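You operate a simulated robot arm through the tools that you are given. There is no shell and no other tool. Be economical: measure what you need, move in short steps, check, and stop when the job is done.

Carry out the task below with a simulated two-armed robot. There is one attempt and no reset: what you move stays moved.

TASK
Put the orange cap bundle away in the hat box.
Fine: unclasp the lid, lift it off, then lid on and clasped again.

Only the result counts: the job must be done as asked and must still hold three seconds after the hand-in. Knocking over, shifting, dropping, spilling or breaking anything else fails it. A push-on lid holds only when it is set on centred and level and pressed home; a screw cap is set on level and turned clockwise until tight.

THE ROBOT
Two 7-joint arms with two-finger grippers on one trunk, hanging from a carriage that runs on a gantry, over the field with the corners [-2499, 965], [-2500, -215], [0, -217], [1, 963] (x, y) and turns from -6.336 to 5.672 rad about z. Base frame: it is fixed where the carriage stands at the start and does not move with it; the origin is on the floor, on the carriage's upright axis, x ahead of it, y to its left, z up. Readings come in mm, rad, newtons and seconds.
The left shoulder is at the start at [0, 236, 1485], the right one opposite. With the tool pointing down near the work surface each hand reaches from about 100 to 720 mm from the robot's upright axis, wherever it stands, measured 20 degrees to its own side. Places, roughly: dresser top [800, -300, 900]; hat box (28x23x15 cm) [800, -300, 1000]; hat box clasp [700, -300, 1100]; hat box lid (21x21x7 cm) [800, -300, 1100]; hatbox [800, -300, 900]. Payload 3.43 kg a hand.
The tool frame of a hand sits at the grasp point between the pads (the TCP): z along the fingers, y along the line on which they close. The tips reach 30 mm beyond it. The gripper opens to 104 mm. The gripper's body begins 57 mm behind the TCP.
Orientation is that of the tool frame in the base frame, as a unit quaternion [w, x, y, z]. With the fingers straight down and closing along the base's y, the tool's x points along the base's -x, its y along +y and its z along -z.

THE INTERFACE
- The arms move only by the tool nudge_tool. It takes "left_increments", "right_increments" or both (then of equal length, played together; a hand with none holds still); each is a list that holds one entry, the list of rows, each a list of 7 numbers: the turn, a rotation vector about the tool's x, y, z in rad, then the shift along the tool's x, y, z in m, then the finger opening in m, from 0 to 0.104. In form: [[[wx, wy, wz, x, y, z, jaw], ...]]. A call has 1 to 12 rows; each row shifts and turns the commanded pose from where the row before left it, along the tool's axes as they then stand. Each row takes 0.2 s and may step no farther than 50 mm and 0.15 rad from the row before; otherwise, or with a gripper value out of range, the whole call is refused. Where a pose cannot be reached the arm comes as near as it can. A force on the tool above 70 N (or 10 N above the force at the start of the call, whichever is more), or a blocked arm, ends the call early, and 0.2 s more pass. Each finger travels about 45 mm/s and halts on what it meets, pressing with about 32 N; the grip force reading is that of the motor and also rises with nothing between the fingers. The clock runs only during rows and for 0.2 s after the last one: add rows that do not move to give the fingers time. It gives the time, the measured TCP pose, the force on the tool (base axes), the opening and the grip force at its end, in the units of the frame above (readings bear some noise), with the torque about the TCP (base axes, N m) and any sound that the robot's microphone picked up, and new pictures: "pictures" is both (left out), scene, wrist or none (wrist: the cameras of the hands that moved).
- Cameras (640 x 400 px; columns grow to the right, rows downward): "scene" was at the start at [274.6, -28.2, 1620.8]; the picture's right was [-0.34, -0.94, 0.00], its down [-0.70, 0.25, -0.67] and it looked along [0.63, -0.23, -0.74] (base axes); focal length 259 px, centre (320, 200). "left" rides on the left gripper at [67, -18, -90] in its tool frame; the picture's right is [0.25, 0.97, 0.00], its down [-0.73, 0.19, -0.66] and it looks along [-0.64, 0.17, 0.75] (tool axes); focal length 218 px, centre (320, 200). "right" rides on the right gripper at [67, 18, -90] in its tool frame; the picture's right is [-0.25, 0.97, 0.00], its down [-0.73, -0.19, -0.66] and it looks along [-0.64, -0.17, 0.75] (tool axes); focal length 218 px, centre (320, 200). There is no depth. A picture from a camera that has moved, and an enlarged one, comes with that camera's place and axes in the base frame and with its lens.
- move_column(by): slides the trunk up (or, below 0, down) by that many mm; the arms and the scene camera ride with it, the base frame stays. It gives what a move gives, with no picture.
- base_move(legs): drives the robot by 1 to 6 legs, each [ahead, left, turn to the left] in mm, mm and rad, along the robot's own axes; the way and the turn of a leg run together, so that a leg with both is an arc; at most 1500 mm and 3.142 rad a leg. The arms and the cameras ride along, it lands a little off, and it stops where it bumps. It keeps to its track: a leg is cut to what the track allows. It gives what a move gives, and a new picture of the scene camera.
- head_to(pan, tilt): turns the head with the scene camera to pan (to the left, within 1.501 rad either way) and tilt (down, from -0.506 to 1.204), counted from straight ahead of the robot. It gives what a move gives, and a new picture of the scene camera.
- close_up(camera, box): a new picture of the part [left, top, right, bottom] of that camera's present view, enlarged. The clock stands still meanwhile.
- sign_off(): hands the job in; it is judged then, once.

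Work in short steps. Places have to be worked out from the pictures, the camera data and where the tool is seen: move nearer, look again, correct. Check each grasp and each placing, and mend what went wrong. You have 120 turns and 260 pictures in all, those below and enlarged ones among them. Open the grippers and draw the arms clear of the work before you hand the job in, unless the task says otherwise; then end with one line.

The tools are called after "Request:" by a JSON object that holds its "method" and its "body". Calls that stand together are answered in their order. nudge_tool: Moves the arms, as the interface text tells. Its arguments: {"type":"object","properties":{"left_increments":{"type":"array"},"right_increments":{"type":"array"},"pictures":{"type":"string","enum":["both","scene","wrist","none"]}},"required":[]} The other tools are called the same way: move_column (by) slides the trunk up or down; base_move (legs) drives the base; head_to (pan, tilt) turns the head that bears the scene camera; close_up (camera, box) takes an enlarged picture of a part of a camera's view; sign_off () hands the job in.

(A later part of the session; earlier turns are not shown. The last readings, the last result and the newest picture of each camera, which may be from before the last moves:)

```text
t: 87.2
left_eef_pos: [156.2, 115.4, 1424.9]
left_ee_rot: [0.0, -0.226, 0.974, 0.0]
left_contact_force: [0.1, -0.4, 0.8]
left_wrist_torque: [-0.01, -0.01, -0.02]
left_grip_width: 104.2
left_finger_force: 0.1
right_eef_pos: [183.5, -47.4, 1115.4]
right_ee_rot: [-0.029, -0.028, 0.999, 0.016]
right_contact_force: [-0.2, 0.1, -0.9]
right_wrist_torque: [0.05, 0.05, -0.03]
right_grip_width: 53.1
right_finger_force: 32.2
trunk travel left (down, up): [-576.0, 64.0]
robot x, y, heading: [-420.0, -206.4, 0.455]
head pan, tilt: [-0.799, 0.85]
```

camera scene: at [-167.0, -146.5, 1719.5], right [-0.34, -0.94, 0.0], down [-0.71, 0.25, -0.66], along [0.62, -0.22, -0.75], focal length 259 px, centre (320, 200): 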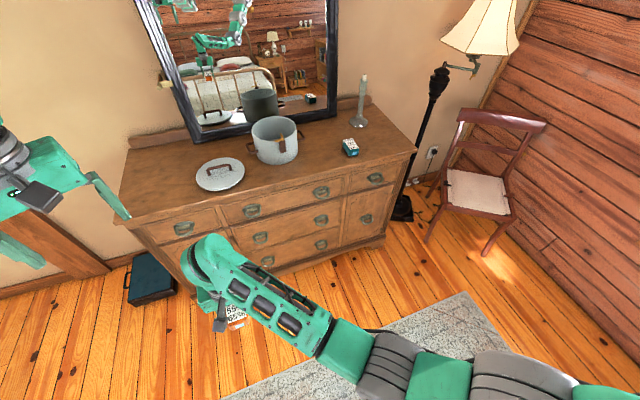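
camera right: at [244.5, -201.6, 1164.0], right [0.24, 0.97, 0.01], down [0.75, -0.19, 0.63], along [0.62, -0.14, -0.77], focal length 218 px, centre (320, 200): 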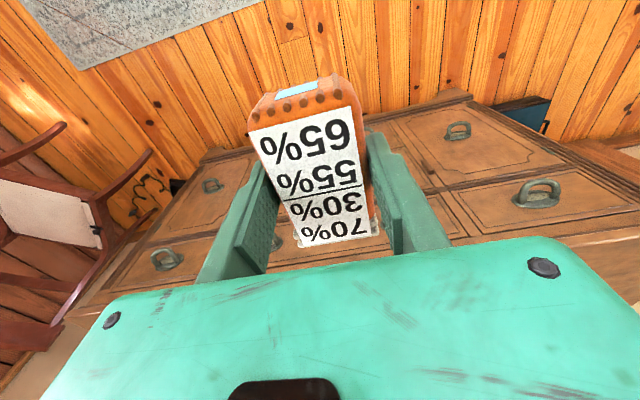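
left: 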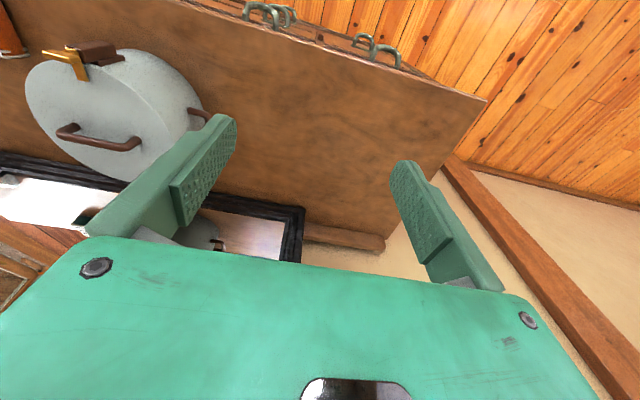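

Free again. Level the tool, bring the hand in front of the shoulder, then turn to heading 0.93 and drive back to the dresser; I'll keep well inside reach and lower with the trunk.

Request:
{"method": "nudge_tool", "body": {"right_increments": [[[0.034, -0.057, 0, -0.02, -0.04, -0.01, 0.04], [0, 0, 0, -0.02, -0.04, -0.01, 0.04], [0, 0, 0, -0.017, -0.037, -0.01, 0.04]]], "pictures": "none"}}

Request:
{"method": "base_move", "body": {"legs": [[0, 0, 0.475], [251, -335, 0]]}}

Request:
{"method": "head_to", "body": {"pan": -1.15, "tilt": 0.8}}

```text
t: 88.0
left_eef_pos: [154.5, 115.3, 1424.6]
left_ee_rot: [0.0, -0.226, 0.974, 0.0]
left_contact_force: [0.1, 0.6, 0.6]
left_wrist_torque: [-0.03, 0.02, 0.01]
left_grip_width: 104.3
left_finger_force: 0.0
right_eef_pos: [243.4, -162.1, 1139.8]
right_ee_rot: [0.0, -0.029, 1.0, -0.001]
right_contact_force: [0.4, 0.0, -1.4]
right_wrist_torque: [-0.01, 0.01, 0.0]
right_grip_width: 53.1
right_finger_force: 31.9
trunk travel left (down, up): [-576.0, 64.0]
robot x, y, heading: [-419.4, -204.0, 0.457]
head pan, tilt: [-0.799, 0.85]
```

```text
t: 92.0
left_eef_pos: [356.4, 346.8, 1423.7]
left_ee_rot: [0.0, -0.454, 0.891, 0.0]
left_contact_force: [0.2, -0.8, -1.0]
left_wrist_torque: [0.0, 0.01, -0.01]
left_grip_width: 104.1
left_finger_force: 0.0
right_eef_pos: [563.5, 143.8, 1139.9]
right_ee_rot: [0.0, -0.267, 0.964, 0.0]
right_contact_force: [-0.1, 0.4, -1.7]
right_wrist_torque: [-0.02, -0.01, -0.01]
right_grip_width: 53.0
right_finger_force: 31.7
trunk travel left (down, up): [-576.0, 64.0]
robot x, y, heading: [-1.4, -209.4, 0.94]
head pan, tilt: [-0.799, 0.85]
camera scene: at [193.4, -35.5, 1719.7], right [0.14, -0.99, 0.0], down [-0.74, -0.11, -0.66], along [0.65, 0.09, -0.75], focal length 259 px, centre (320, 200)
```

scene: 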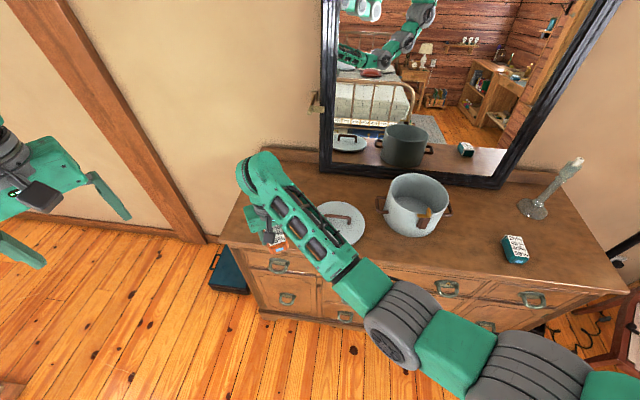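

```text
t: 92.8
left_eef_pos: [355.8, 346.6, 1422.8]
left_ee_rot: [0.0, -0.453, 0.892, 0.0]
left_contact_force: [0.1, -0.5, 0.2]
left_wrist_torque: [0.01, -0.03, 0.02]
left_grip_width: 104.1
left_finger_force: 0.0
right_eef_pos: [563.4, 143.2, 1140.1]
right_ee_rot: [-0.001, -0.267, 0.964, 0.0]
right_contact_force: [0.1, -0.2, -0.4]
right_wrist_torque: [0.03, 0.03, 0.01]
right_grip_width: 53.5
right_finger_force: 32.9
trunk travel left (down, up): [-576.0, 64.0]
robot x, y, heading: [0.7, -206.1, 0.941]
head pan, tilt: [-1.15, 0.799]
camera scene: at [194.9, -63.2, 1723.7], right [-0.21, -0.98, 0.0], down [-0.7, 0.15, -0.7], along [0.68, -0.14, -0.72], focal length 259 px, centre (320, 200)
```

scene: 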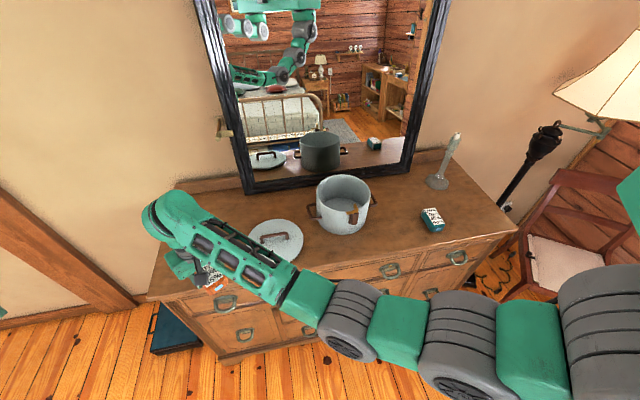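

Raise the trunk 40 and carry the bundle over the box centre (845,-290).

Request:
{"method": "move_column", "body": {"by": 40}}

Request:
{"method": "nudge_tool", "body": {"right_increments": [[[0, 0, 0, 0.0144, -0.0473, 0, 0.04], [0, 0, 0, 0.0144, -0.0473, 0, 0.04], [0, 0, 0, 0.0144, -0.0473, 0, 0.04], [0, 0, 0, 0.0144, -0.0473, 0, 0.04], [0, 0, 0, 0.0144, -0.0473, 0, 0.04], [0, 0, 0, -0.0152, -0.0466, 0, 0.04], [0, 0, 0, -0.0152, -0.0466, 0, 0.04], [0, 0, 0, -0.0152, -0.0466, 0, 0.04], [0, 0, 0, -0.0152, -0.0466, 0, 0.04], [0, 0, 0, -0.0152, -0.0466, 0, 0.04], [0, 0, 0, -0.0152, -0.0466, 0, 0.04]]]}}

Request:
{"method": "close_up", "body": {"camera": "scene", "box": [280, 140, 400, 250]}}

```text
t: 93.6
left_eef_pos: [356.2, 347.4, 1464.1]
left_ee_rot: [-0.001, -0.454, 0.891, 0.001]
left_contact_force: [0.4, -0.4, 0.5]
left_wrist_torque: [0.02, -0.01, 0.02]
left_grip_width: 104.1
left_finger_force: 0.0
right_eef_pos: [563.7, 142.9, 1179.4]
right_ee_rot: [0.0, -0.267, 0.964, 0.0]
right_contact_force: [0.9, 0.2, -0.1]
right_wrist_torque: [0.02, 0.0, -0.01]
right_grip_width: 53.4
right_finger_force: 32.2
trunk travel left (down, up): [-616.0, 24.0]
robot x, y, heading: [-1.2, -207.5, 0.939]
head pan, tilt: [-1.15, 0.799]
```

```text
t: 96.0
left_eef_pos: [357.0, 346.5, 1463.8]
left_ee_rot: [0.0, -0.453, 0.892, 0.0]
left_contact_force: [-1.1, 1.1, 0.7]
left_wrist_torque: [0.0, 0.01, 0.02]
left_grip_width: 103.7
left_finger_force: 0.1
right_eef_pos: [850.5, -288.3, 1177.9]
right_ee_rot: [0.001, -0.267, 0.964, 0.001]
right_contact_force: [-0.2, 0.1, -1.0]
right_wrist_torque: [-0.02, 0.03, 0.0]
right_grip_width: 53.3
right_finger_force: 31.7
trunk travel left (down, up): [-616.0, 24.0]
robot x, y, heading: [-4.1, -205.4, 0.947]
head pan, tilt: [-1.15, 0.799]
camera scene: at [195.1, -63.3, 1763.8], right [-0.21, -0.98, 0.0], down [-0.7, 0.15, -0.7], along [0.68, -0.14, -0.72], focal length 259 px, centre (320, 200)
camera right: at [784.5, -308.9, 1266.9], right [-0.28, 0.96, 0.0], down [0.72, 0.21, 0.66], along [0.63, 0.19, -0.75], focal length 218 px, centre (320, 200)
```

scene: 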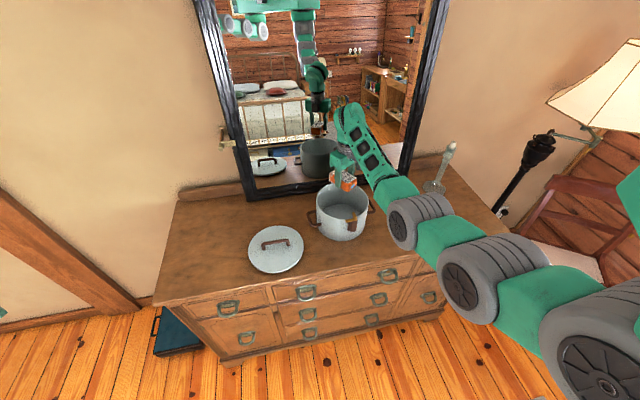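
right: 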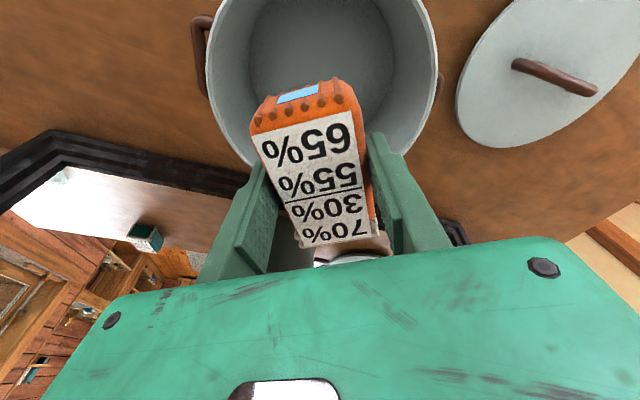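

```text
3.64 times, centred on (340, 195) of scene
camera zoom: at [195.1, -63.3, 1763.8], right [-0.21, -0.98, 0.0], down [-0.7, 0.15, -0.7], along [0.68, -0.14, -0.72], focal length 942 px, centre (247, 218)
```

zoom: 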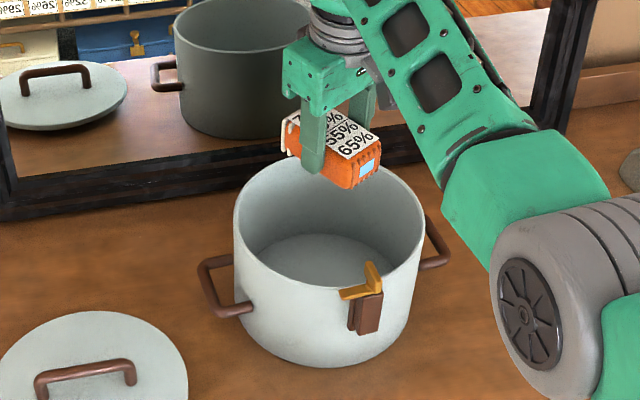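

Bundle is over the box opening. Small centring shift, then lower by trunk in two stages.

Request:
{"method": "nudge_tool", "body": {"right_increments": [[[0, 0, 0, 0.008, 0.002, 0, 0.04]]], "pictures": "none"}}

Request:
{"method": "move_column", "body": {"by": -110}}

Request:
{"method": "close_up", "body": {"camera": "scene", "box": [280, 110, 420, 240]}}

Request:
{"method": "close_up", "body": {"camera": "right", "box": [0, 0, 640, 400]}}

```text
t: 96.4
left_eef_pos: [356.6, 347.2, 1463.8]
left_ee_rot: [0.0, -0.453, 0.891, 0.0]
left_contact_force: [0.7, 0.5, -0.1]
left_wrist_torque: [0.0, 0.01, -0.02]
left_grip_width: 104.0
left_finger_force: 0.0
right_eef_pos: [841.8, -290.6, 1177.1]
right_ee_rot: [0.0, -0.268, 0.964, 0.0]
right_contact_force: [1.1, -0.4, -0.2]
right_wrist_torque: [0.0, 0.02, 0.0]
right_grip_width: 53.4
right_finger_force: 31.6
trunk travel left (down, up): [-616.0, 24.0]
robot x, y, heading: [-1.3, -200.9, 0.942]
head pan, tilt: [-1.15, 0.799]
```

```text
t: 97.8
left_eef_pos: [356.7, 347.4, 1353.9]
left_ee_rot: [0.001, -0.453, 0.892, 0.0]
left_contact_force: [0.0, 0.0, -0.6]
left_wrist_torque: [0.0, 0.01, -0.01]
left_grip_width: 103.9
left_finger_force: 0.1
right_eef_pos: [841.8, -291.5, 1067.9]
right_ee_rot: [0.0, -0.267, 0.964, 0.0]
right_contact_force: [0.0, -0.6, -0.1]
right_wrist_torque: [0.0, 0.02, 0.02]
right_grip_width: 53.5
right_finger_force: 32.0
trunk travel left (down, up): [-506.0, 134.0]
robot x, y, heading: [-1.1, -208.0, 0.942]
head pan, tilt: [-1.15, 0.799]
```

```text
3.08 times, centred on (350, 175) of scene
camera zoom: at [195.0, -63.2, 1653.8], right [-0.21, -0.98, 0.0], down [-0.7, 0.15, -0.7], along [0.68, -0.14, -0.72], focal length 797 px, centre (228, 277)
```

zoom: 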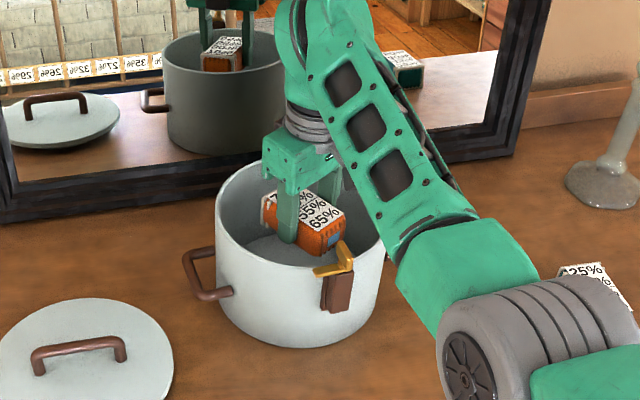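

```text
1.00 times, centred on (320, 200) of right (not enlarged: the box is as wide or as high as the picture)
camera zoom: at [775.4, -311.5, 1157.6], right [-0.28, 0.96, 0.0], down [0.72, 0.21, 0.66], along [0.63, 0.19, -0.75], focal length 218 px, centre (320, 200)
```

zoom: 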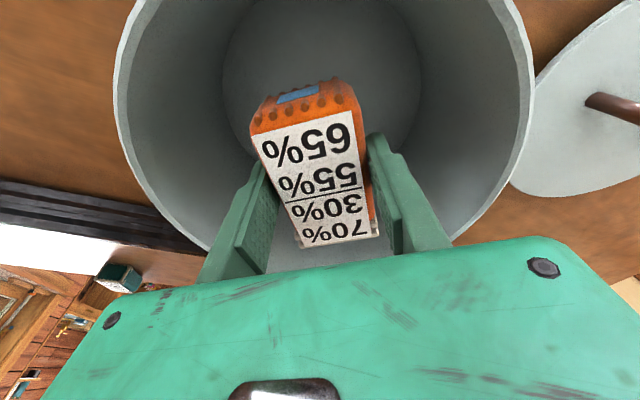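

Going in centrally. Lower another 82 mm.

Request:
{"method": "move_column", "body": {"by": -82}}

Request:
{"method": "close_up", "body": {"camera": "right", "box": [0, 0, 640, 400]}}

```text
t: 99.0
left_eef_pos: [357.4, 345.8, 1272.7]
left_ee_rot: [0.001, -0.453, 0.891, 0.0]
left_contact_force: [0.3, -0.5, 0.3]
left_wrist_torque: [0.0, 0.02, 0.0]
left_grip_width: 104.0
left_finger_force: 0.1
right_eef_pos: [842.2, -291.9, 985.6]
right_ee_rot: [0.0, -0.267, 0.964, 0.0]
right_contact_force: [0.6, 0.0, -1.6]
right_wrist_torque: [-0.01, 0.06, 0.01]
right_grip_width: 53.4
right_finger_force: 32.1
trunk travel left (down, up): [-424.0, 216.0]
robot x, y, heading: [1.9, -208.9, 0.939]
head pan, tilt: [-1.15, 0.799]
```

```text
1.00 times, centred on (320, 200) of right (not enlarged: the box is as wide or as high as the picture)
camera zoom: at [775.4, -311.5, 1075.6], right [-0.28, 0.96, 0.0], down [0.72, 0.21, 0.66], along [0.63, 0.19, -0.75], focal length 218 px, centre (320, 200)
```

zoom: 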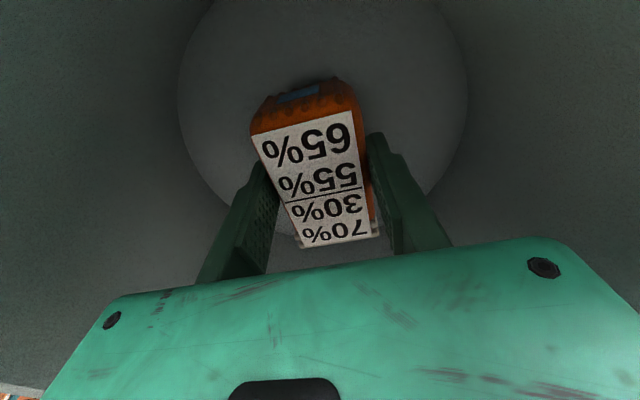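

Lower with the arm in 4 mm steps until contact.

Request:
{"method": "nudge_tool", "body": {"right_increments": [[[0, 0, 0, 0, 0, 0.004, 0.04], [0, 0, 0, 0, 0, 0.004, 0.04], [0, 0, 0, 0, 0, 0.003, 0.04]]], "pictures": "none"}}

```text
t: 99.8
left_eef_pos: [356.5, 347.1, 1272.3]
left_ee_rot: [0.0, -0.453, 0.891, 0.001]
left_contact_force: [0.4, -0.6, 0.3]
left_wrist_torque: [0.0, 0.03, -0.02]
left_grip_width: 104.0
left_finger_force: 0.1
right_eef_pos: [842.2, -291.0, 977.4]
right_ee_rot: [0.002, -0.266, 0.964, 0.0]
right_contact_force: [-11.1, 0.9, 17.2]
right_wrist_torque: [-0.3, 1.1, -0.23]
right_grip_width: 53.2
right_finger_force: 31.9
trunk travel left (down, up): [-424.0, 216.0]
robot x, y, heading: [-7.3, -210.1, 0.941]
head pan, tilt: [-1.15, 0.799]
```

Floor contact. Back off 2 mm, open, and rise straight up with the trunk.

Request:
{"method": "nudge_tool", "body": {"right_increments": [[[0, 0, 0, 0, 0, -0.003, 0.04], [0, 0, 0, 0, 0, 0, 0.056], [0, 0, 0, 0, 0, 0, 0.066], [0, 0, 0, 0, 0, 0, 0.074], [0, 0, 0, 0, 0, 0, 0.074]]], "pictures": "none"}}

Request:
{"method": "move_column", "body": {"by": 200}}

Request:
{"method": "close_up", "body": {"camera": "right", "box": [0, 0, 640, 400]}}

Request:
{"method": "close_up", "body": {"camera": "scene", "box": [230, 170, 400, 290]}}

```text
t: 101.0
left_eef_pos: [356.4, 346.4, 1272.4]
left_ee_rot: [0.0, -0.453, 0.891, -0.001]
left_contact_force: [-1.0, -0.3, -0.4]
left_wrist_torque: [0.03, 0.01, 0.04]
left_grip_width: 104.2
left_finger_force: 0.0
right_eef_pos: [841.2, -292.1, 977.0]
right_ee_rot: [0.0, -0.267, 0.964, 0.0]
right_contact_force: [1.0, -0.3, 0.5]
right_wrist_torque: [0.0, 0.0, 0.0]
right_grip_width: 74.0
right_finger_force: 0.0
trunk travel left (down, up): [-424.0, 216.0]
robot x, y, heading: [1.4, -209.2, 0.94]
head pan, tilt: [-1.15, 0.799]
```

```text
t: 103.2
left_eef_pos: [356.6, 345.6, 1470.4]
left_ee_rot: [0.0, -0.454, 0.891, 0.0]
left_contact_force: [-1.1, -0.1, -0.3]
left_wrist_torque: [-0.01, -0.02, -0.04]
left_grip_width: 104.1
left_finger_force: 0.1
right_eef_pos: [841.4, -292.1, 1176.9]
right_ee_rot: [0.001, -0.268, 0.963, 0.0]
right_contact_force: [-0.4, 0.7, -0.2]
right_wrist_torque: [-0.02, 0.0, -0.01]
right_grip_width: 74.1
right_finger_force: 0.0
trunk travel left (down, up): [-624.0, 16.0]
robot x, y, heading: [1.5, -208.7, 0.943]
head pan, tilt: [-1.15, 0.799]
```

```text
1.00 times, centred on (320, 200) of right (not enlarged: the box is as wide or as high as the picture)
camera zoom: at [774.9, -311.7, 1267.1], right [-0.28, 0.96, 0.0], down [0.72, 0.21, 0.66], along [0.63, 0.19, -0.75], focal length 218 px, centre (320, 200)
```

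zoom: 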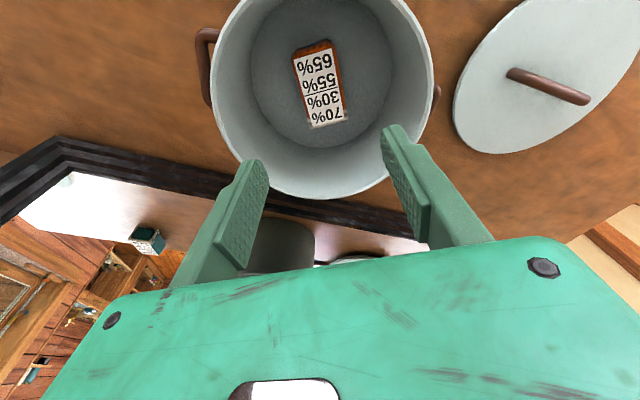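

```text
3.33 times, centred on (315, 230) of scene
camera zoom: at [194.9, -63.3, 1771.7], right [-0.21, -0.98, 0.0], down [-0.7, 0.15, -0.7], along [0.68, -0.14, -0.72], focal length 863 px, centre (337, 100)
```

zoom: 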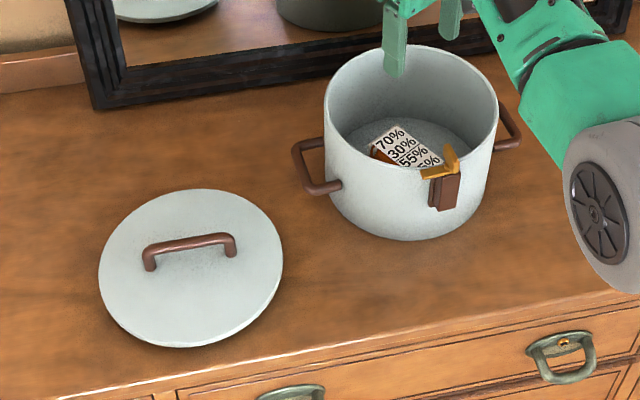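

The bundle lies flat inside; box centre computes to ≈(845,-288). Next fetch the lid: move over (774,-21) and turn the hand to close along x.

Request:
{"method": "nudge_tool", "body": {"right_increments": [[[0, 0, 0, -0.0137, 0.0445, 0, 0.05], [0, 0, 0, -0.0137, 0.0445, 0, 0.05], [0, 0, 0, -0.0137, 0.0445, 0, 0.05], [0, 0, 0, -0.0137, 0.0445, 0, 0.05], [0, 0, 0, -0.0137, 0.0445, 0, 0.05], [0, 0, 0, -0.0137, 0.0445, 0, 0.05]]], "pictures": "none"}}

Request:
{"method": "nudge_tool", "body": {"right_increments": [[[0, 0, -0.129, 0, 0, 0, 0.05], [0, 0, -0.129, 0, 0, 0, 0.05], [0, 0, -0.129, 0, 0, 0, 0.05], [0, 0, -0.129, 0, 0, 0, 0.05], [0, 0, -0.129, 0, 0, 0, 0.05], [0, 0, -0.129, 0, 0, 0, 0.05], [0, 0, -0.129, 0, 0, 0, 0.05], [0, 0, -0.129, 0, 0, 0, 0.05]]]}}

```text
t: 104.6
left_eef_pos: [357.1, 346.7, 1472.5]
left_ee_rot: [0.0, -0.453, 0.892, 0.0]
left_contact_force: [0.5, -0.1, 0.2]
left_wrist_torque: [0.01, 0.01, 0.0]
left_grip_width: 104.0
left_finger_force: 0.0
right_eef_pos: [771.3, -16.7, 1174.7]
right_ee_rot: [0.0, -0.267, 0.964, 0.001]
right_contact_force: [-0.4, 0.2, -0.3]
right_wrist_torque: [0.02, -0.04, 0.03]
right_grip_width: 50.2
right_finger_force: 0.0
trunk travel left (down, up): [-624.0, 16.0]
robot x, y, heading: [-2.8, -205.0, 0.946]
head pan, tilt: [-1.15, 0.799]
```

```text
t: 106.4
left_eef_pos: [355.7, 347.6, 1471.9]
left_ee_rot: [0.0, -0.453, 0.892, 0.0]
left_contact_force: [-1.2, 0.0, -0.7]
left_wrist_torque: [0.03, 0.03, 0.02]
left_grip_width: 104.2
left_finger_force: 0.1
right_eef_pos: [774.0, -21.0, 1176.9]
right_ee_rot: [0.0, 0.708, -0.706, 0.0]
right_contact_force: [0.6, -0.1, 0.0]
right_wrist_torque: [-0.02, 0.0, -0.02]
right_grip_width: 50.1
right_finger_force: 0.0
trunk travel left (down, up): [-624.0, 16.0]
robot x, y, heading: [-1.5, -205.2, 0.946]
head pan, tilt: [-1.15, 0.799]
camera scene: at [195.0, -63.3, 1771.7], right [-0.21, -0.98, 0.0], down [-0.7, 0.15, -0.7], along [0.68, -0.14, -0.72], focal length 259 px, centre (320, 200)
camera right: at [757.3, -88.9, 1267.4], right [-0.97, 0.25, 0.0], down [0.19, 0.73, 0.66], along [0.16, 0.64, -0.75], focal length 218 px, centre (320, 200)
```

scene: 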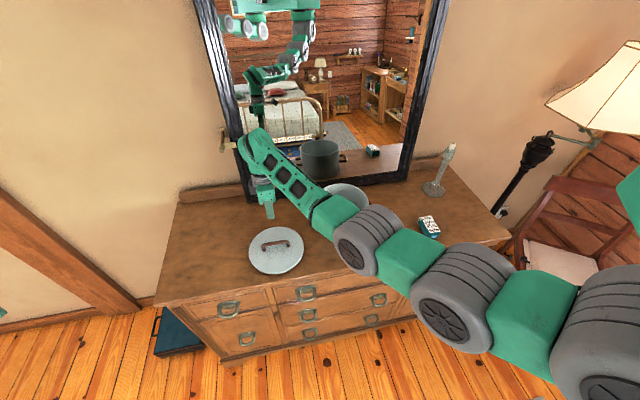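
right: 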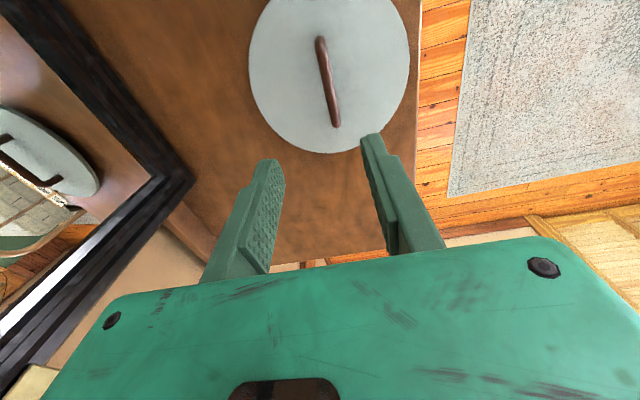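

Lower the trunk 130 and re-measure the handle.

Request:
{"method": "move_column", "body": {"by": -130}}

Request:
{"method": "close_up", "body": {"camera": "right", "box": [180, 0, 460, 220]}}

```text
t: 108.0
left_eef_pos: [355.7, 346.7, 1342.4]
left_ee_rot: [0.001, -0.454, 0.891, 0.001]
left_contact_force: [0.2, -0.2, -0.1]
left_wrist_torque: [0.03, 0.02, 0.02]
left_grip_width: 103.9
left_finger_force: 0.0
right_eef_pos: [773.7, -21.0, 1046.5]
right_ee_rot: [0.0, 0.708, -0.706, 0.0]
right_contact_force: [-0.9, 0.0, -0.3]
right_wrist_torque: [-0.01, -0.02, 0.02]
right_grip_width: 50.1
right_finger_force: 0.1
trunk travel left (down, up): [-494.0, 146.0]
robot x, y, heading: [-4.0, -207.3, 0.939]
head pan, tilt: [-1.15, 0.799]
```

```text
1.82 times, centred on (320, 110) of right
camera zoom: at [757.3, -88.7, 1137.7], right [-0.97, 0.25, 0.0], down [0.19, 0.73, 0.66], along [0.16, 0.64, -0.75], focal length 397 px, centre (320, 364)
```

zoom: 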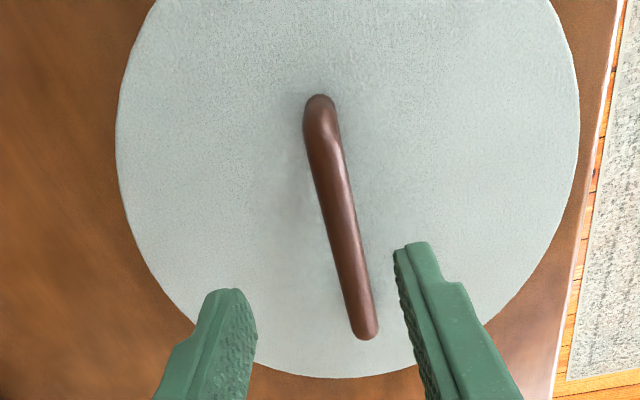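

Handle centre ≈(764,-19). Correct, lower 45 more by trunk and check.

Request:
{"method": "nudge_tool", "body": {"right_increments": [[[0, 0, 0, -0.0015, 0.009, 0, 0.05]]], "pictures": "none"}}

Request:
{"method": "move_column", "body": {"by": -43}}

Request:
{"method": "close_up", "body": {"camera": "right", "box": [180, 0, 460, 220]}}

Request:
{"method": "close_up", "body": {"camera": "scene", "box": [180, 140, 360, 260]}}

```text
t: 108.4
left_eef_pos: [357.1, 347.0, 1342.0]
left_ee_rot: [0.0, -0.453, 0.891, 0.0]
left_contact_force: [1.0, 0.1, 0.1]
left_wrist_torque: [0.01, 0.0, 0.0]
left_grip_width: 103.9
left_finger_force: 0.2
right_eef_pos: [765.3, -19.4, 1047.3]
right_ee_rot: [0.0, 0.707, -0.707, 0.0]
right_contact_force: [-0.2, 0.1, 0.1]
right_wrist_torque: [0.01, 0.01, -0.01]
right_grip_width: 50.0
right_finger_force: 0.0
trunk travel left (down, up): [-494.0, 146.0]
robot x, y, heading: [-2.2, -205.3, 0.938]
head pan, tilt: [-1.15, 0.799]
```

```text
t: 109.2
left_eef_pos: [356.9, 347.1, 1298.1]
left_ee_rot: [0.0, -0.454, 0.891, 0.0]
left_contact_force: [0.9, 0.4, 1.1]
left_wrist_torque: [0.02, 0.0, -0.02]
left_grip_width: 103.8
left_finger_force: 0.0
right_eef_pos: [766.2, -19.8, 1005.3]
right_ee_rot: [-0.001, 0.707, -0.707, -0.001]
right_contact_force: [0.0, 0.0, 0.2]
right_wrist_torque: [-0.03, 0.02, 0.0]
right_grip_width: 50.0
right_finger_force: 0.1
trunk travel left (down, up): [-451.0, 189.0]
robot x, y, heading: [-2.2, -209.2, 0.943]
head pan, tilt: [-1.15, 0.799]
```

```text
1.82 times, centred on (320, 110) of right
camera zoom: at [748.9, -86.9, 1094.6], right [-0.97, 0.25, 0.0], down [0.19, 0.73, 0.66], along [0.16, 0.64, -0.75], focal length 397 px, centre (320, 364)
```

zoom: 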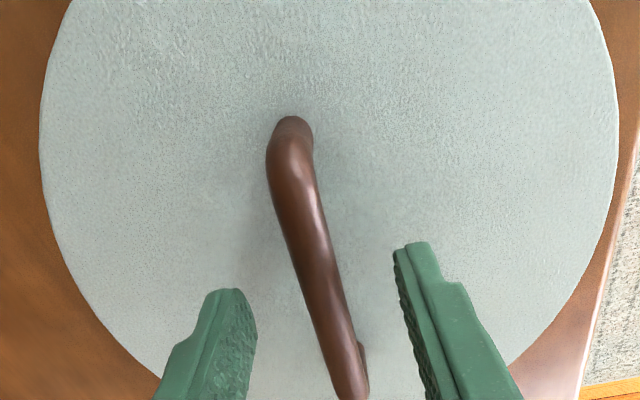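

```text
3.33 times, centred on (270, 200) of scene
camera zoom: at [195.1, -63.2, 1598.8], right [-0.21, -0.98, 0.0], down [-0.7, 0.15, -0.7], along [0.68, -0.14, -0.72], focal length 863 px, centre (487, 200)
```

zoom: 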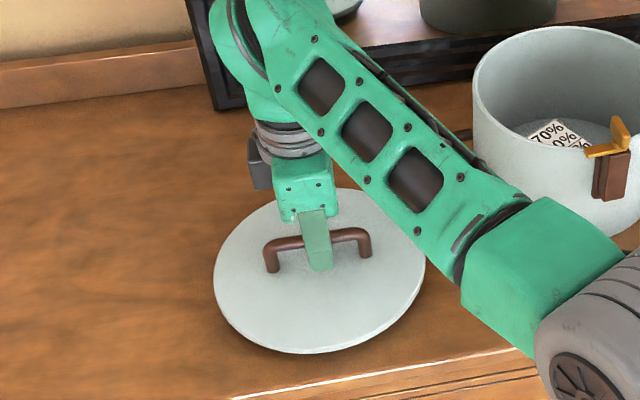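

Well centred. Lower 9 mm and close on the handle.

Request:
{"method": "nudge_tool", "body": {"right_increments": [[[0, 0, 0, 0, 0, 0.005, 0.05], [0, 0, 0, 0, 0, 0.004, 0.05], [0, 0, 0, 0, 0, 0, 0.03], [0, 0, 0, 0, 0, 0, 0.015], [0, 0, 0, 0, 0, 0, 0.002], [0, 0, 0, 0, 0, 0, 0.002], [0, 0, 0, 0, 0, 0, 0.002]]], "pictures": "wrist"}}

Request:
{"method": "close_up", "body": {"camera": "scene", "box": [180, 140, 360, 260]}}

```text
t: 110.8
left_eef_pos: [356.7, 346.0, 1298.1]
left_ee_rot: [0.0, -0.454, 0.891, 0.0]
left_contact_force: [0.0, 0.7, 0.3]
left_wrist_torque: [-0.04, 0.02, -0.02]
left_grip_width: 103.8
left_finger_force: 0.1
right_eef_pos: [767.0, -18.1, 993.5]
right_ee_rot: [0.0, 0.708, -0.706, 0.0]
right_contact_force: [0.4, 0.2, -0.1]
right_wrist_torque: [0.01, -0.02, 0.03]
right_grip_width: 11.7
right_finger_force: 31.8
trunk travel left (down, up): [-451.0, 189.0]
robot x, y, heading: [-1.3, -207.4, 0.94]
head pan, tilt: [-1.15, 0.799]
camera right: at [748.7, -86.0, 1084.5], right [-0.97, 0.25, 0.0], down [0.19, 0.73, 0.66], along [0.16, 0.64, -0.75], focal length 218 px, centre (320, 200)
```

right: 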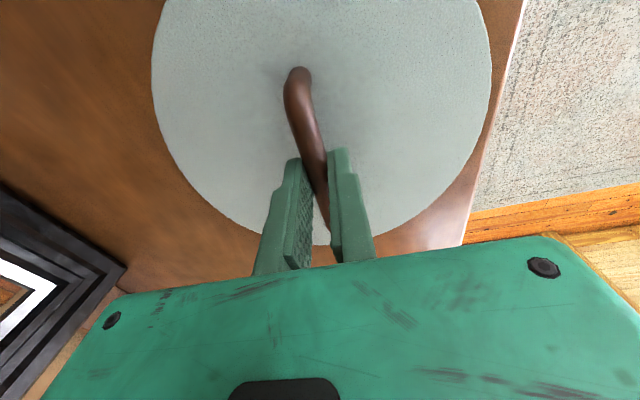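

```text
3.33 times, centred on (270, 200) of scene
camera zoom: at [194.9, -63.3, 1598.7], right [-0.21, -0.98, 0.0], down [-0.7, 0.15, -0.7], along [0.68, -0.14, -0.72], focal length 863 px, centre (487, 200)
```

zoom: 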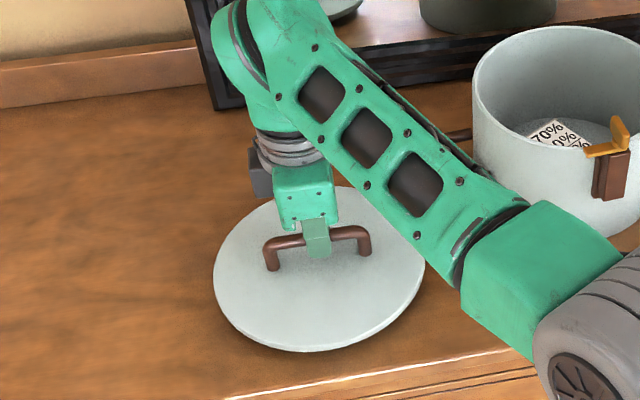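

Gripped at 11.7 mm. Lift gently and check whether the lid stays level.

Request:
{"method": "nudge_tool", "body": {"right_increments": [[[0, 0, 0, 0, 0, -0.004, 0.002], [0, 0, 0, 0, 0, -0.005, 0.002], [0, 0, 0, 0, 0, -0.006, 0.002], [0, 0, 0, 0, 0, -0.008, 0.002], [0, 0, 0, 0, 0, -0.008, 0.002]]], "pictures": "wrist"}}

Request:
{"method": "close_up", "body": {"camera": "scene", "box": [180, 140, 360, 260]}}

```text
t: 112.0
left_eef_pos: [357.3, 346.5, 1299.1]
left_ee_rot: [0.0, -0.452, 0.892, 0.0]
left_contact_force: [-0.5, 0.5, 0.1]
left_wrist_torque: [0.01, 0.0, 0.02]
left_grip_width: 103.9
left_finger_force: 0.0
right_eef_pos: [765.0, -18.3, 1025.9]
right_ee_rot: [0.0, 0.708, -0.706, 0.0]
right_contact_force: [-0.6, 0.0, -1.0]
right_wrist_torque: [0.0, 0.02, 0.03]
right_grip_width: 11.9
right_finger_force: 32.4
trunk travel left (down, up): [-451.0, 189.0]
robot x, y, heading: [-2.7, -203.2, 0.939]
head pan, tilt: [-1.15, 0.799]
camera right: at [748.5, -86.5, 1116.7], right [-0.97, 0.25, 0.0], down [0.19, 0.73, 0.66], along [0.16, 0.64, -0.75], focal length 218 px, centre (320, 200)
```

right: 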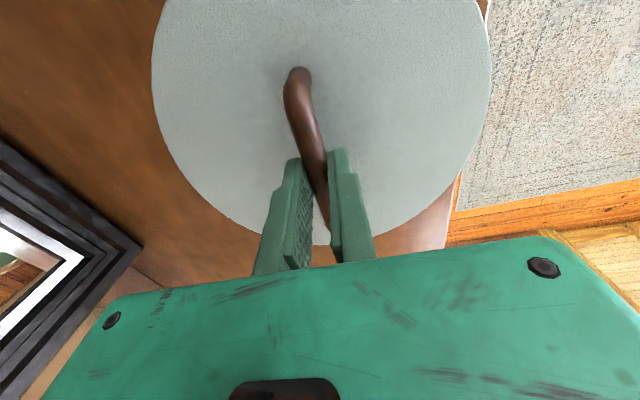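

```text
3.33 times, centred on (270, 200) of scene
camera zoom: at [194.9, -63.3, 1598.7], right [-0.21, -0.98, 0.0], down [-0.7, 0.15, -0.7], along [0.68, -0.14, -0.72], focal length 863 px, centre (487, 200)
```

zoom: 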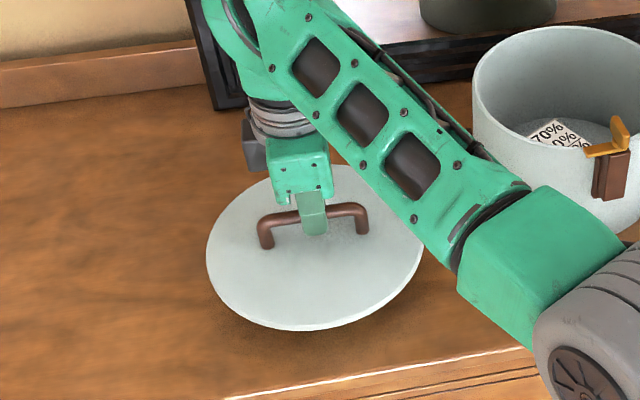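

The lid stays level. Raise with the trunk and carry it over the box centre.

Request:
{"method": "move_column", "body": {"by": 145}}

Request:
{"method": "nudge_tool", "body": {"right_increments": [[[0, 0, 0, 0.02, -0.006, 0, 0.002], [0, 0, 0, 0.045, -0.0133, 0, 0.002], [0, 0, 0, 0.045, -0.0133, 0, 0.002], [0, 0, 0, 0.045, -0.0133, 0, 0.002], [0, 0, 0, 0.045, -0.0133, 0, 0.002], [0, 0, 0, 0.045, -0.0133, 0, 0.002], [0, 0, 0, 0.02, -0.006, 0, 0.002], [0, 0, 0, 0.004, -0.0015, 0, 0.002]]]}}

Request:
{"method": "close_up", "body": {"camera": "scene", "box": [270, 140, 410, 260]}}

```text
t: 113.7
left_eef_pos: [356.1, 346.5, 1442.9]
left_ee_rot: [0.0, -0.453, 0.891, 0.0]
left_contact_force: [-0.1, 0.2, -0.2]
left_wrist_torque: [-0.01, 0.01, 0.01]
left_grip_width: 103.9
left_finger_force: 0.2
right_eef_pos: [764.9, -19.8, 1171.1]
right_ee_rot: [0.001, 0.708, -0.706, -0.001]
right_contact_force: [0.5, 0.6, -1.6]
right_wrist_torque: [-0.03, -0.01, -0.01]
right_grip_width: 11.9
right_finger_force: 31.6
trunk travel left (down, up): [-596.0, 44.0]
robot x, y, heading: [-2.7, -206.0, 0.938]
head pan, tilt: [-1.15, 0.799]
```

```text
t: 115.5
left_eef_pos: [356.2, 346.1, 1443.2]
left_ee_rot: [0.001, -0.452, 0.892, 0.0]
left_contact_force: [-0.2, -0.7, 0.0]
left_wrist_torque: [0.03, -0.01, -0.02]
left_grip_width: 104.1
left_finger_force: 0.0
right_eef_pos: [847.3, -289.0, 1169.9]
right_ee_rot: [0.0, 0.708, -0.706, 0.0]
right_contact_force: [0.0, 0.0, -1.2]
right_wrist_torque: [0.02, 0.0, -0.01]
right_grip_width: 11.9
right_finger_force: 32.2
trunk travel left (down, up): [-596.0, 44.0]
robot x, y, heading: [-2.3, -207.9, 0.936]
head pan, tilt: [-1.15, 0.799]
camera scene: at [194.9, -63.3, 1743.7], right [-0.21, -0.98, 0.0], down [-0.7, 0.15, -0.7], along [0.68, -0.14, -0.72], focal length 259 px, centre (320, 200)
camera right: at [830.7, -357.1, 1260.0], right [-0.97, 0.25, 0.0], down [0.19, 0.73, 0.66], along [0.16, 0.64, -0.75], focal length 218 px, centre (320, 200)
```

scene: 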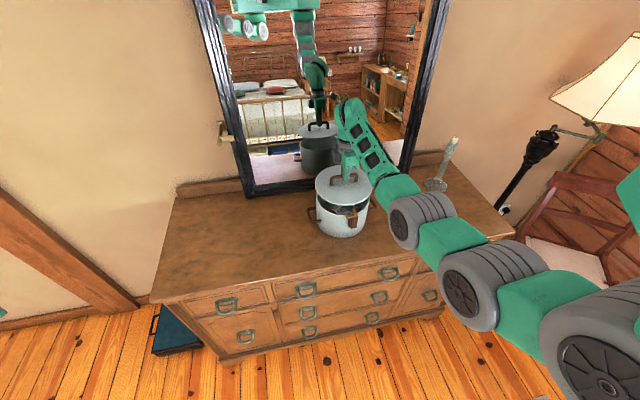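
right: 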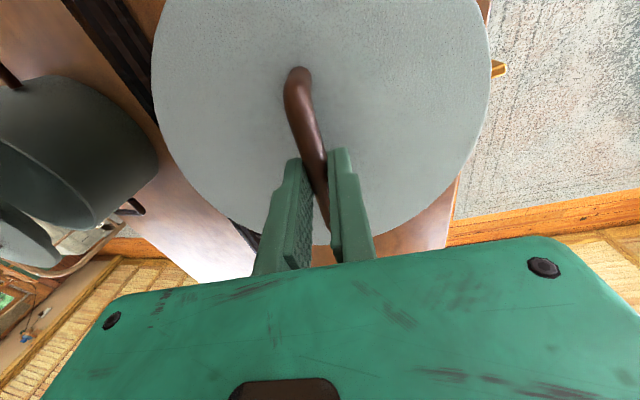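

```text
3.33 times, centred on (340, 200) of scene
camera zoom: at [194.9, -63.3, 1743.7], right [-0.21, -0.98, 0.0], down [-0.7, 0.15, -0.7], along [0.68, -0.14, -0.72], focal length 863 px, centre (253, 200)
```

zoom: 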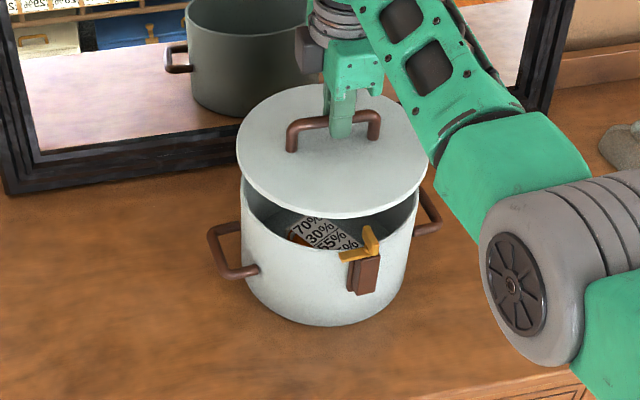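

Level and almost centred. Adjust 2 mm and lower to about 12 mm above seated.

Request:
{"method": "nudge_tool", "body": {"right_increments": [[[0, 0, 0, -0.0013, 0.002, 0.015, 0.002], [0, 0, 0, 0, 0, 0.015, 0.002], [0, 0, 0, 0, 0, 0.013, 0.002], [0, 0, 0, 0, 0, 0, 0.002]]], "pictures": "wrist"}}

Request:
{"method": "close_up", "body": {"camera": "scene", "box": [290, 150, 400, 250]}}

```text
t: 116.5
left_eef_pos: [357.4, 347.1, 1444.2]
left_ee_rot: [0.0, -0.453, 0.892, 0.0]
left_contact_force: [0.0, 0.0, -0.1]
left_wrist_torque: [-0.01, 0.01, -0.01]
left_grip_width: 104.0
left_finger_force: 0.0
right_eef_pos: [846.7, -286.7, 1129.8]
right_ee_rot: [-0.001, 0.708, -0.706, 0.0]
right_contact_force: [4.1, -0.6, 1.6]
right_wrist_torque: [-0.01, -0.01, 0.0]
right_grip_width: 11.9
right_finger_force: 31.5
trunk travel left (down, up): [-596.0, 44.0]
robot x, y, heading: [-2.5, -208.1, 0.938]
head pan, tilt: [-1.15, 0.799]
camera right: at [828.8, -354.8, 1219.7], right [-0.97, 0.25, 0.0], down [0.19, 0.73, 0.66], along [0.17, 0.64, -0.75], focal length 218 px, centre (320, 200)
```

right: 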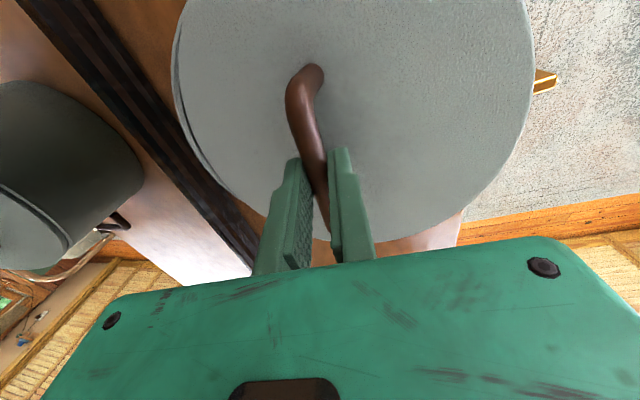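

```text
4.00 times, centred on (345, 200) of scene
camera zoom: at [195.2, -63.3, 1743.8], right [-0.21, -0.98, 0.0], down [-0.7, 0.15, -0.7], along [0.68, -0.14, -0.72], focal length 1036 px, centre (220, 200)
```

zoom: 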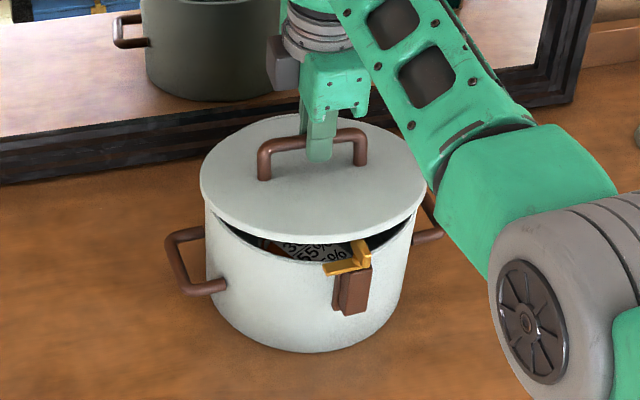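

The open latch's T-bar overhangs the lid rim by ~6 mm; the lid's near edge landed on it and tipped up. I'll raise, then tilt the hand so the lid's near edge is down and can tuck under the bar (the reverse of how it came off).

Request:
{"method": "nudge_tool", "body": {"right_increments": [[[0, 0, 0, 0, 0, -0.02, 0.002], [0, 0, 0, 0, 0, -0.025, 0.002], [0.13, 0, 0, 0, 0, 0, 0.002], [0.13, 0, 0, 0, 0, 0, 0.002], [0.13, 0, 0, 0, 0, 0, 0.002], [0.12, 0, 0, 0, 0, 0, 0.002]]], "pictures": "wrist"}}

Request:
{"method": "close_up", "body": {"camera": "scene", "box": [290, 130, 400, 250]}}

```text
t: 117.9
left_eef_pos: [355.6, 346.5, 1443.4]
left_ee_rot: [0.0, -0.453, 0.891, 0.0]
left_contact_force: [-0.1, -0.5, -0.3]
left_wrist_torque: [0.01, 0.0, 0.0]
left_grip_width: 103.9
left_finger_force: 0.0
right_eef_pos: [844.3, -286.6, 1173.3]
right_ee_rot: [-0.179, 0.685, -0.683, 0.178]
right_contact_force: [0.0, 0.3, -1.2]
right_wrist_torque: [0.0, 0.04, -0.02]
right_grip_width: 11.9
right_finger_force: 32.2
trunk travel left (down, up): [-596.0, 44.0]
robot x, y, heading: [-1.0, -204.4, 0.936]
head pan, tilt: [-1.15, 0.799]
camera right: at [786.0, -354.1, 1244.0], right [-0.84, 0.25, -0.47], down [-0.16, 0.73, 0.67], along [0.51, 0.64, -0.58], focal length 218 px, centre (320, 200)
```

right: 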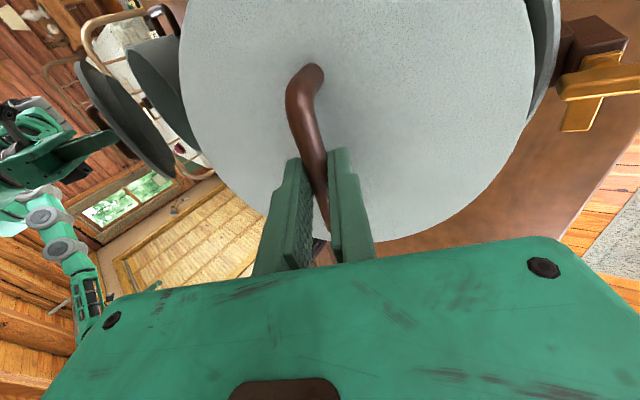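

```text
3.33 times, centred on (345, 190) of scene
camera zoom: at [194.8, -63.3, 1743.7], right [-0.21, -0.98, 0.0], down [-0.7, 0.15, -0.7], along [0.68, -0.14, -0.72], focal length 863 px, centre (237, 233)
```

zoom: 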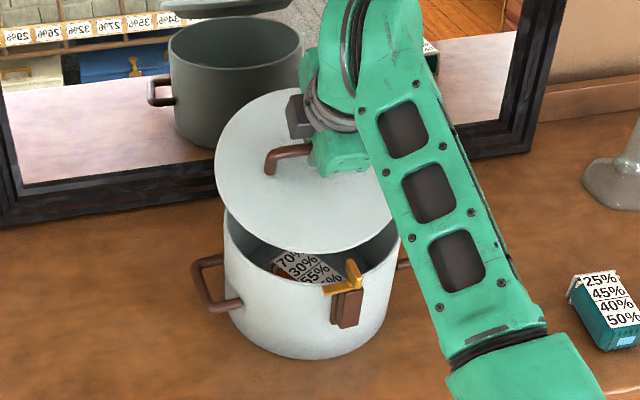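

The lid's near edge is now down about 13–18° and clears the T-bar by ~8 mm. Lower vertically 33 mm so that edge comes just below bar level.

Request:
{"method": "nudge_tool", "body": {"right_increments": [[[0, 0, 0, 0, 0.0055, 0.01, 0.002], [0, 0, 0, 0, 0.0055, 0.01, 0.002], [0, 0, 0, 0, 0.005, 0.009, 0.002], [0, 0, 0, 0, 0, 0, 0.002]]], "pictures": "wrist"}}

Request:
{"method": "close_up", "body": {"camera": "scene", "box": [290, 150, 400, 250]}}

Request:
{"method": "close_up", "body": {"camera": "right", "box": [440, 0, 640, 160]}}

```text
t: 118.9
left_eef_pos: [356.7, 347.1, 1443.9]
left_ee_rot: [0.0, -0.453, 0.891, 0.0]
left_contact_force: [0.2, -0.1, 0.2]
left_wrist_torque: [0.0, 0.01, 0.0]
left_grip_width: 104.1
left_finger_force: 0.1
right_eef_pos: [844.6, -285.3, 1140.7]
right_ee_rot: [-0.178, 0.685, -0.684, 0.178]
right_contact_force: [-0.4, 0.1, -0.4]
right_wrist_torque: [0.0, 0.01, 0.0]
right_grip_width: 11.9
right_finger_force: 32.3
trunk travel left (down, up): [-596.0, 44.0]
robot x, y, heading: [-2.0, -201.9, 0.942]
head pan, tilt: [-1.15, 0.799]
camera right: at [785.7, -353.3, 1210.7], right [-0.84, 0.25, -0.47], down [-0.16, 0.73, 0.67], along [0.51, 0.64, -0.58], focal length 218 px, centre (320, 200)
```

right: 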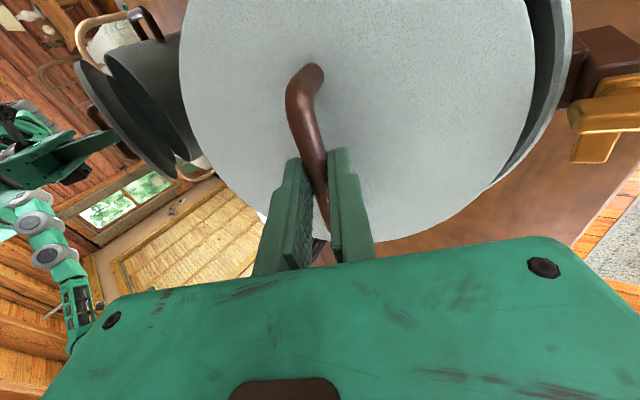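

```text
4.00 times, centred on (345, 200) of scene
camera zoom: at [194.9, -63.3, 1743.7], right [-0.21, -0.98, 0.0], down [-0.7, 0.15, -0.7], along [0.68, -0.14, -0.72], focal length 1036 px, centre (220, 200)
```

zoom: 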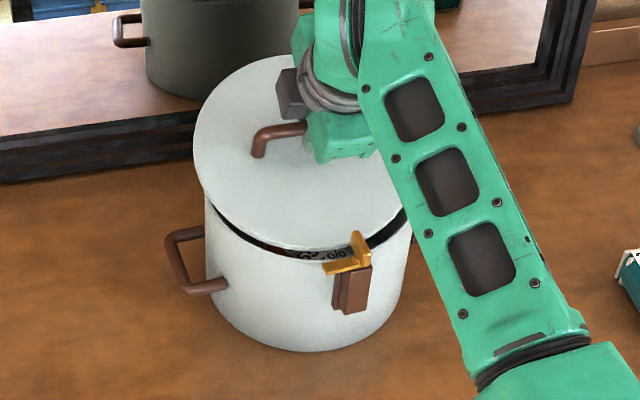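

```text
2.50 times, centred on (540, 80) of right
camera zoom: at [785.7, -353.3, 1210.7], right [-0.84, 0.25, -0.47], down [-0.16, 0.73, 0.67], along [0.51, 0.64, -0.58], focal length 546 px, centre (-230, 500)
```

zoom: 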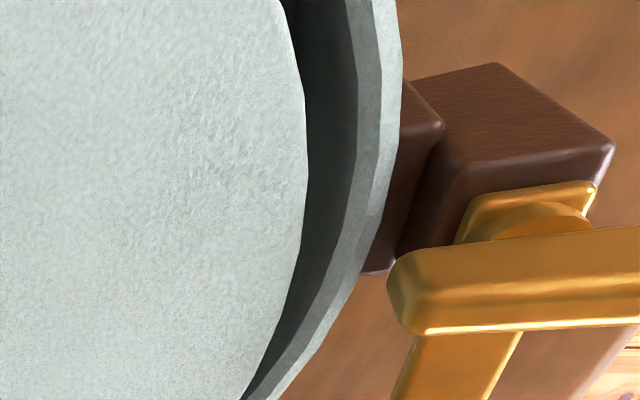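

The near edge is beside and just below the T-bar. Now begin levelling: rotate back in small steps while lowering and easing toward -x.

Request:
{"method": "nudge_tool", "body": {"right_increments": [[[-0.047, 0, 0, 0, 0.0027, 0.0037, 0.002], [-0.047, 0, 0, 0, 0.0025, 0.0038, 0.002], [-0.047, 0, 0, 0, 0.0023, 0.0039, 0.002]]], "pictures": "wrist"}}

Request:
{"method": "close_up", "body": {"camera": "scene", "box": [290, 150, 400, 250]}}

Request:
{"method": "close_up", "body": {"camera": "right", "box": [440, 0, 640, 160]}}

```text
t: 119.7
left_eef_pos: [356.8, 345.9, 1443.9]
left_ee_rot: [0.0, -0.454, 0.891, 0.001]
left_contact_force: [-0.9, 0.3, 0.9]
left_wrist_torque: [0.01, 0.01, 0.03]
left_grip_width: 104.1
left_finger_force: 0.0
right_eef_pos: [843.1, -284.2, 1127.6]
right_ee_rot: [-0.129, 0.697, -0.694, 0.129]
right_contact_force: [0.3, -0.7, -2.5]
right_wrist_torque: [-0.04, -0.01, -0.03]
right_grip_width: 11.8
right_finger_force: 31.8
trunk travel left (down, up): [-596.0, 44.0]
robot x, y, heading: [-2.0, -203.2, 0.937]
head pan, tilt: [-1.15, 0.799]
camera right: at [794.8, -353.1, 1204.5], right [-0.9, 0.25, -0.35], down [-0.06, 0.73, 0.68], along [0.43, 0.64, -0.64], focal length 218 px, centre (320, 200)
```

right: 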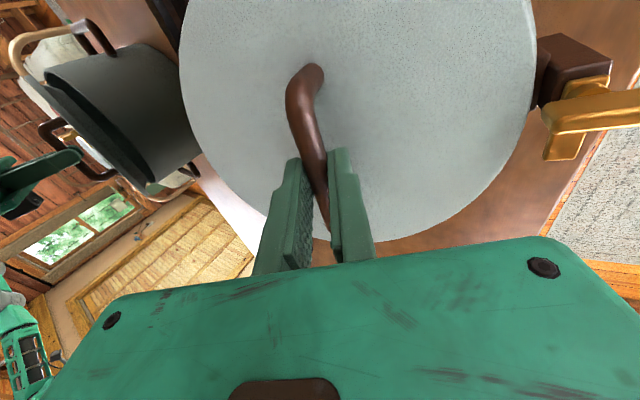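

```text
4.00 times, centred on (345, 200) of scene
camera zoom: at [194.9, -63.3, 1743.7], right [-0.21, -0.98, 0.0], down [-0.7, 0.15, -0.7], along [0.68, -0.14, -0.72], focal length 1036 px, centre (220, 200)
```

zoom: 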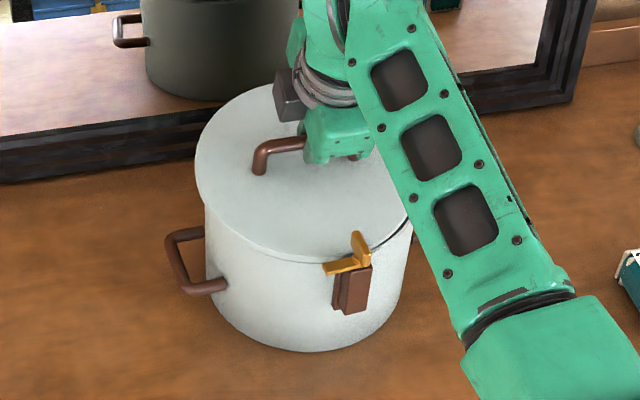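

```text
2.50 times, centred on (540, 80) of right
camera zoom: at [794.8, -353.1, 1204.5], right [-0.9, 0.25, -0.35], down [-0.06, 0.73, 0.68], along [0.43, 0.64, -0.64], focal length 546 px, centre (-230, 500)
```

zoom: 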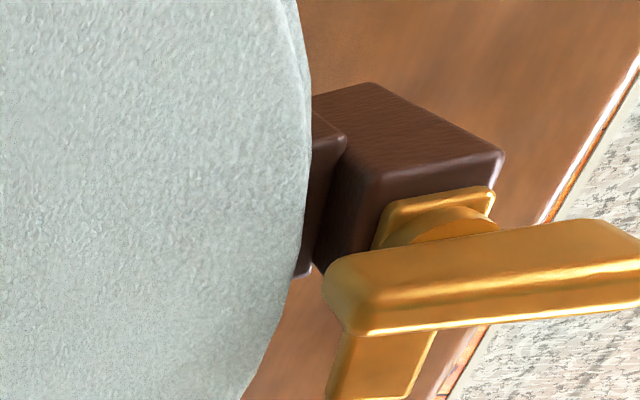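

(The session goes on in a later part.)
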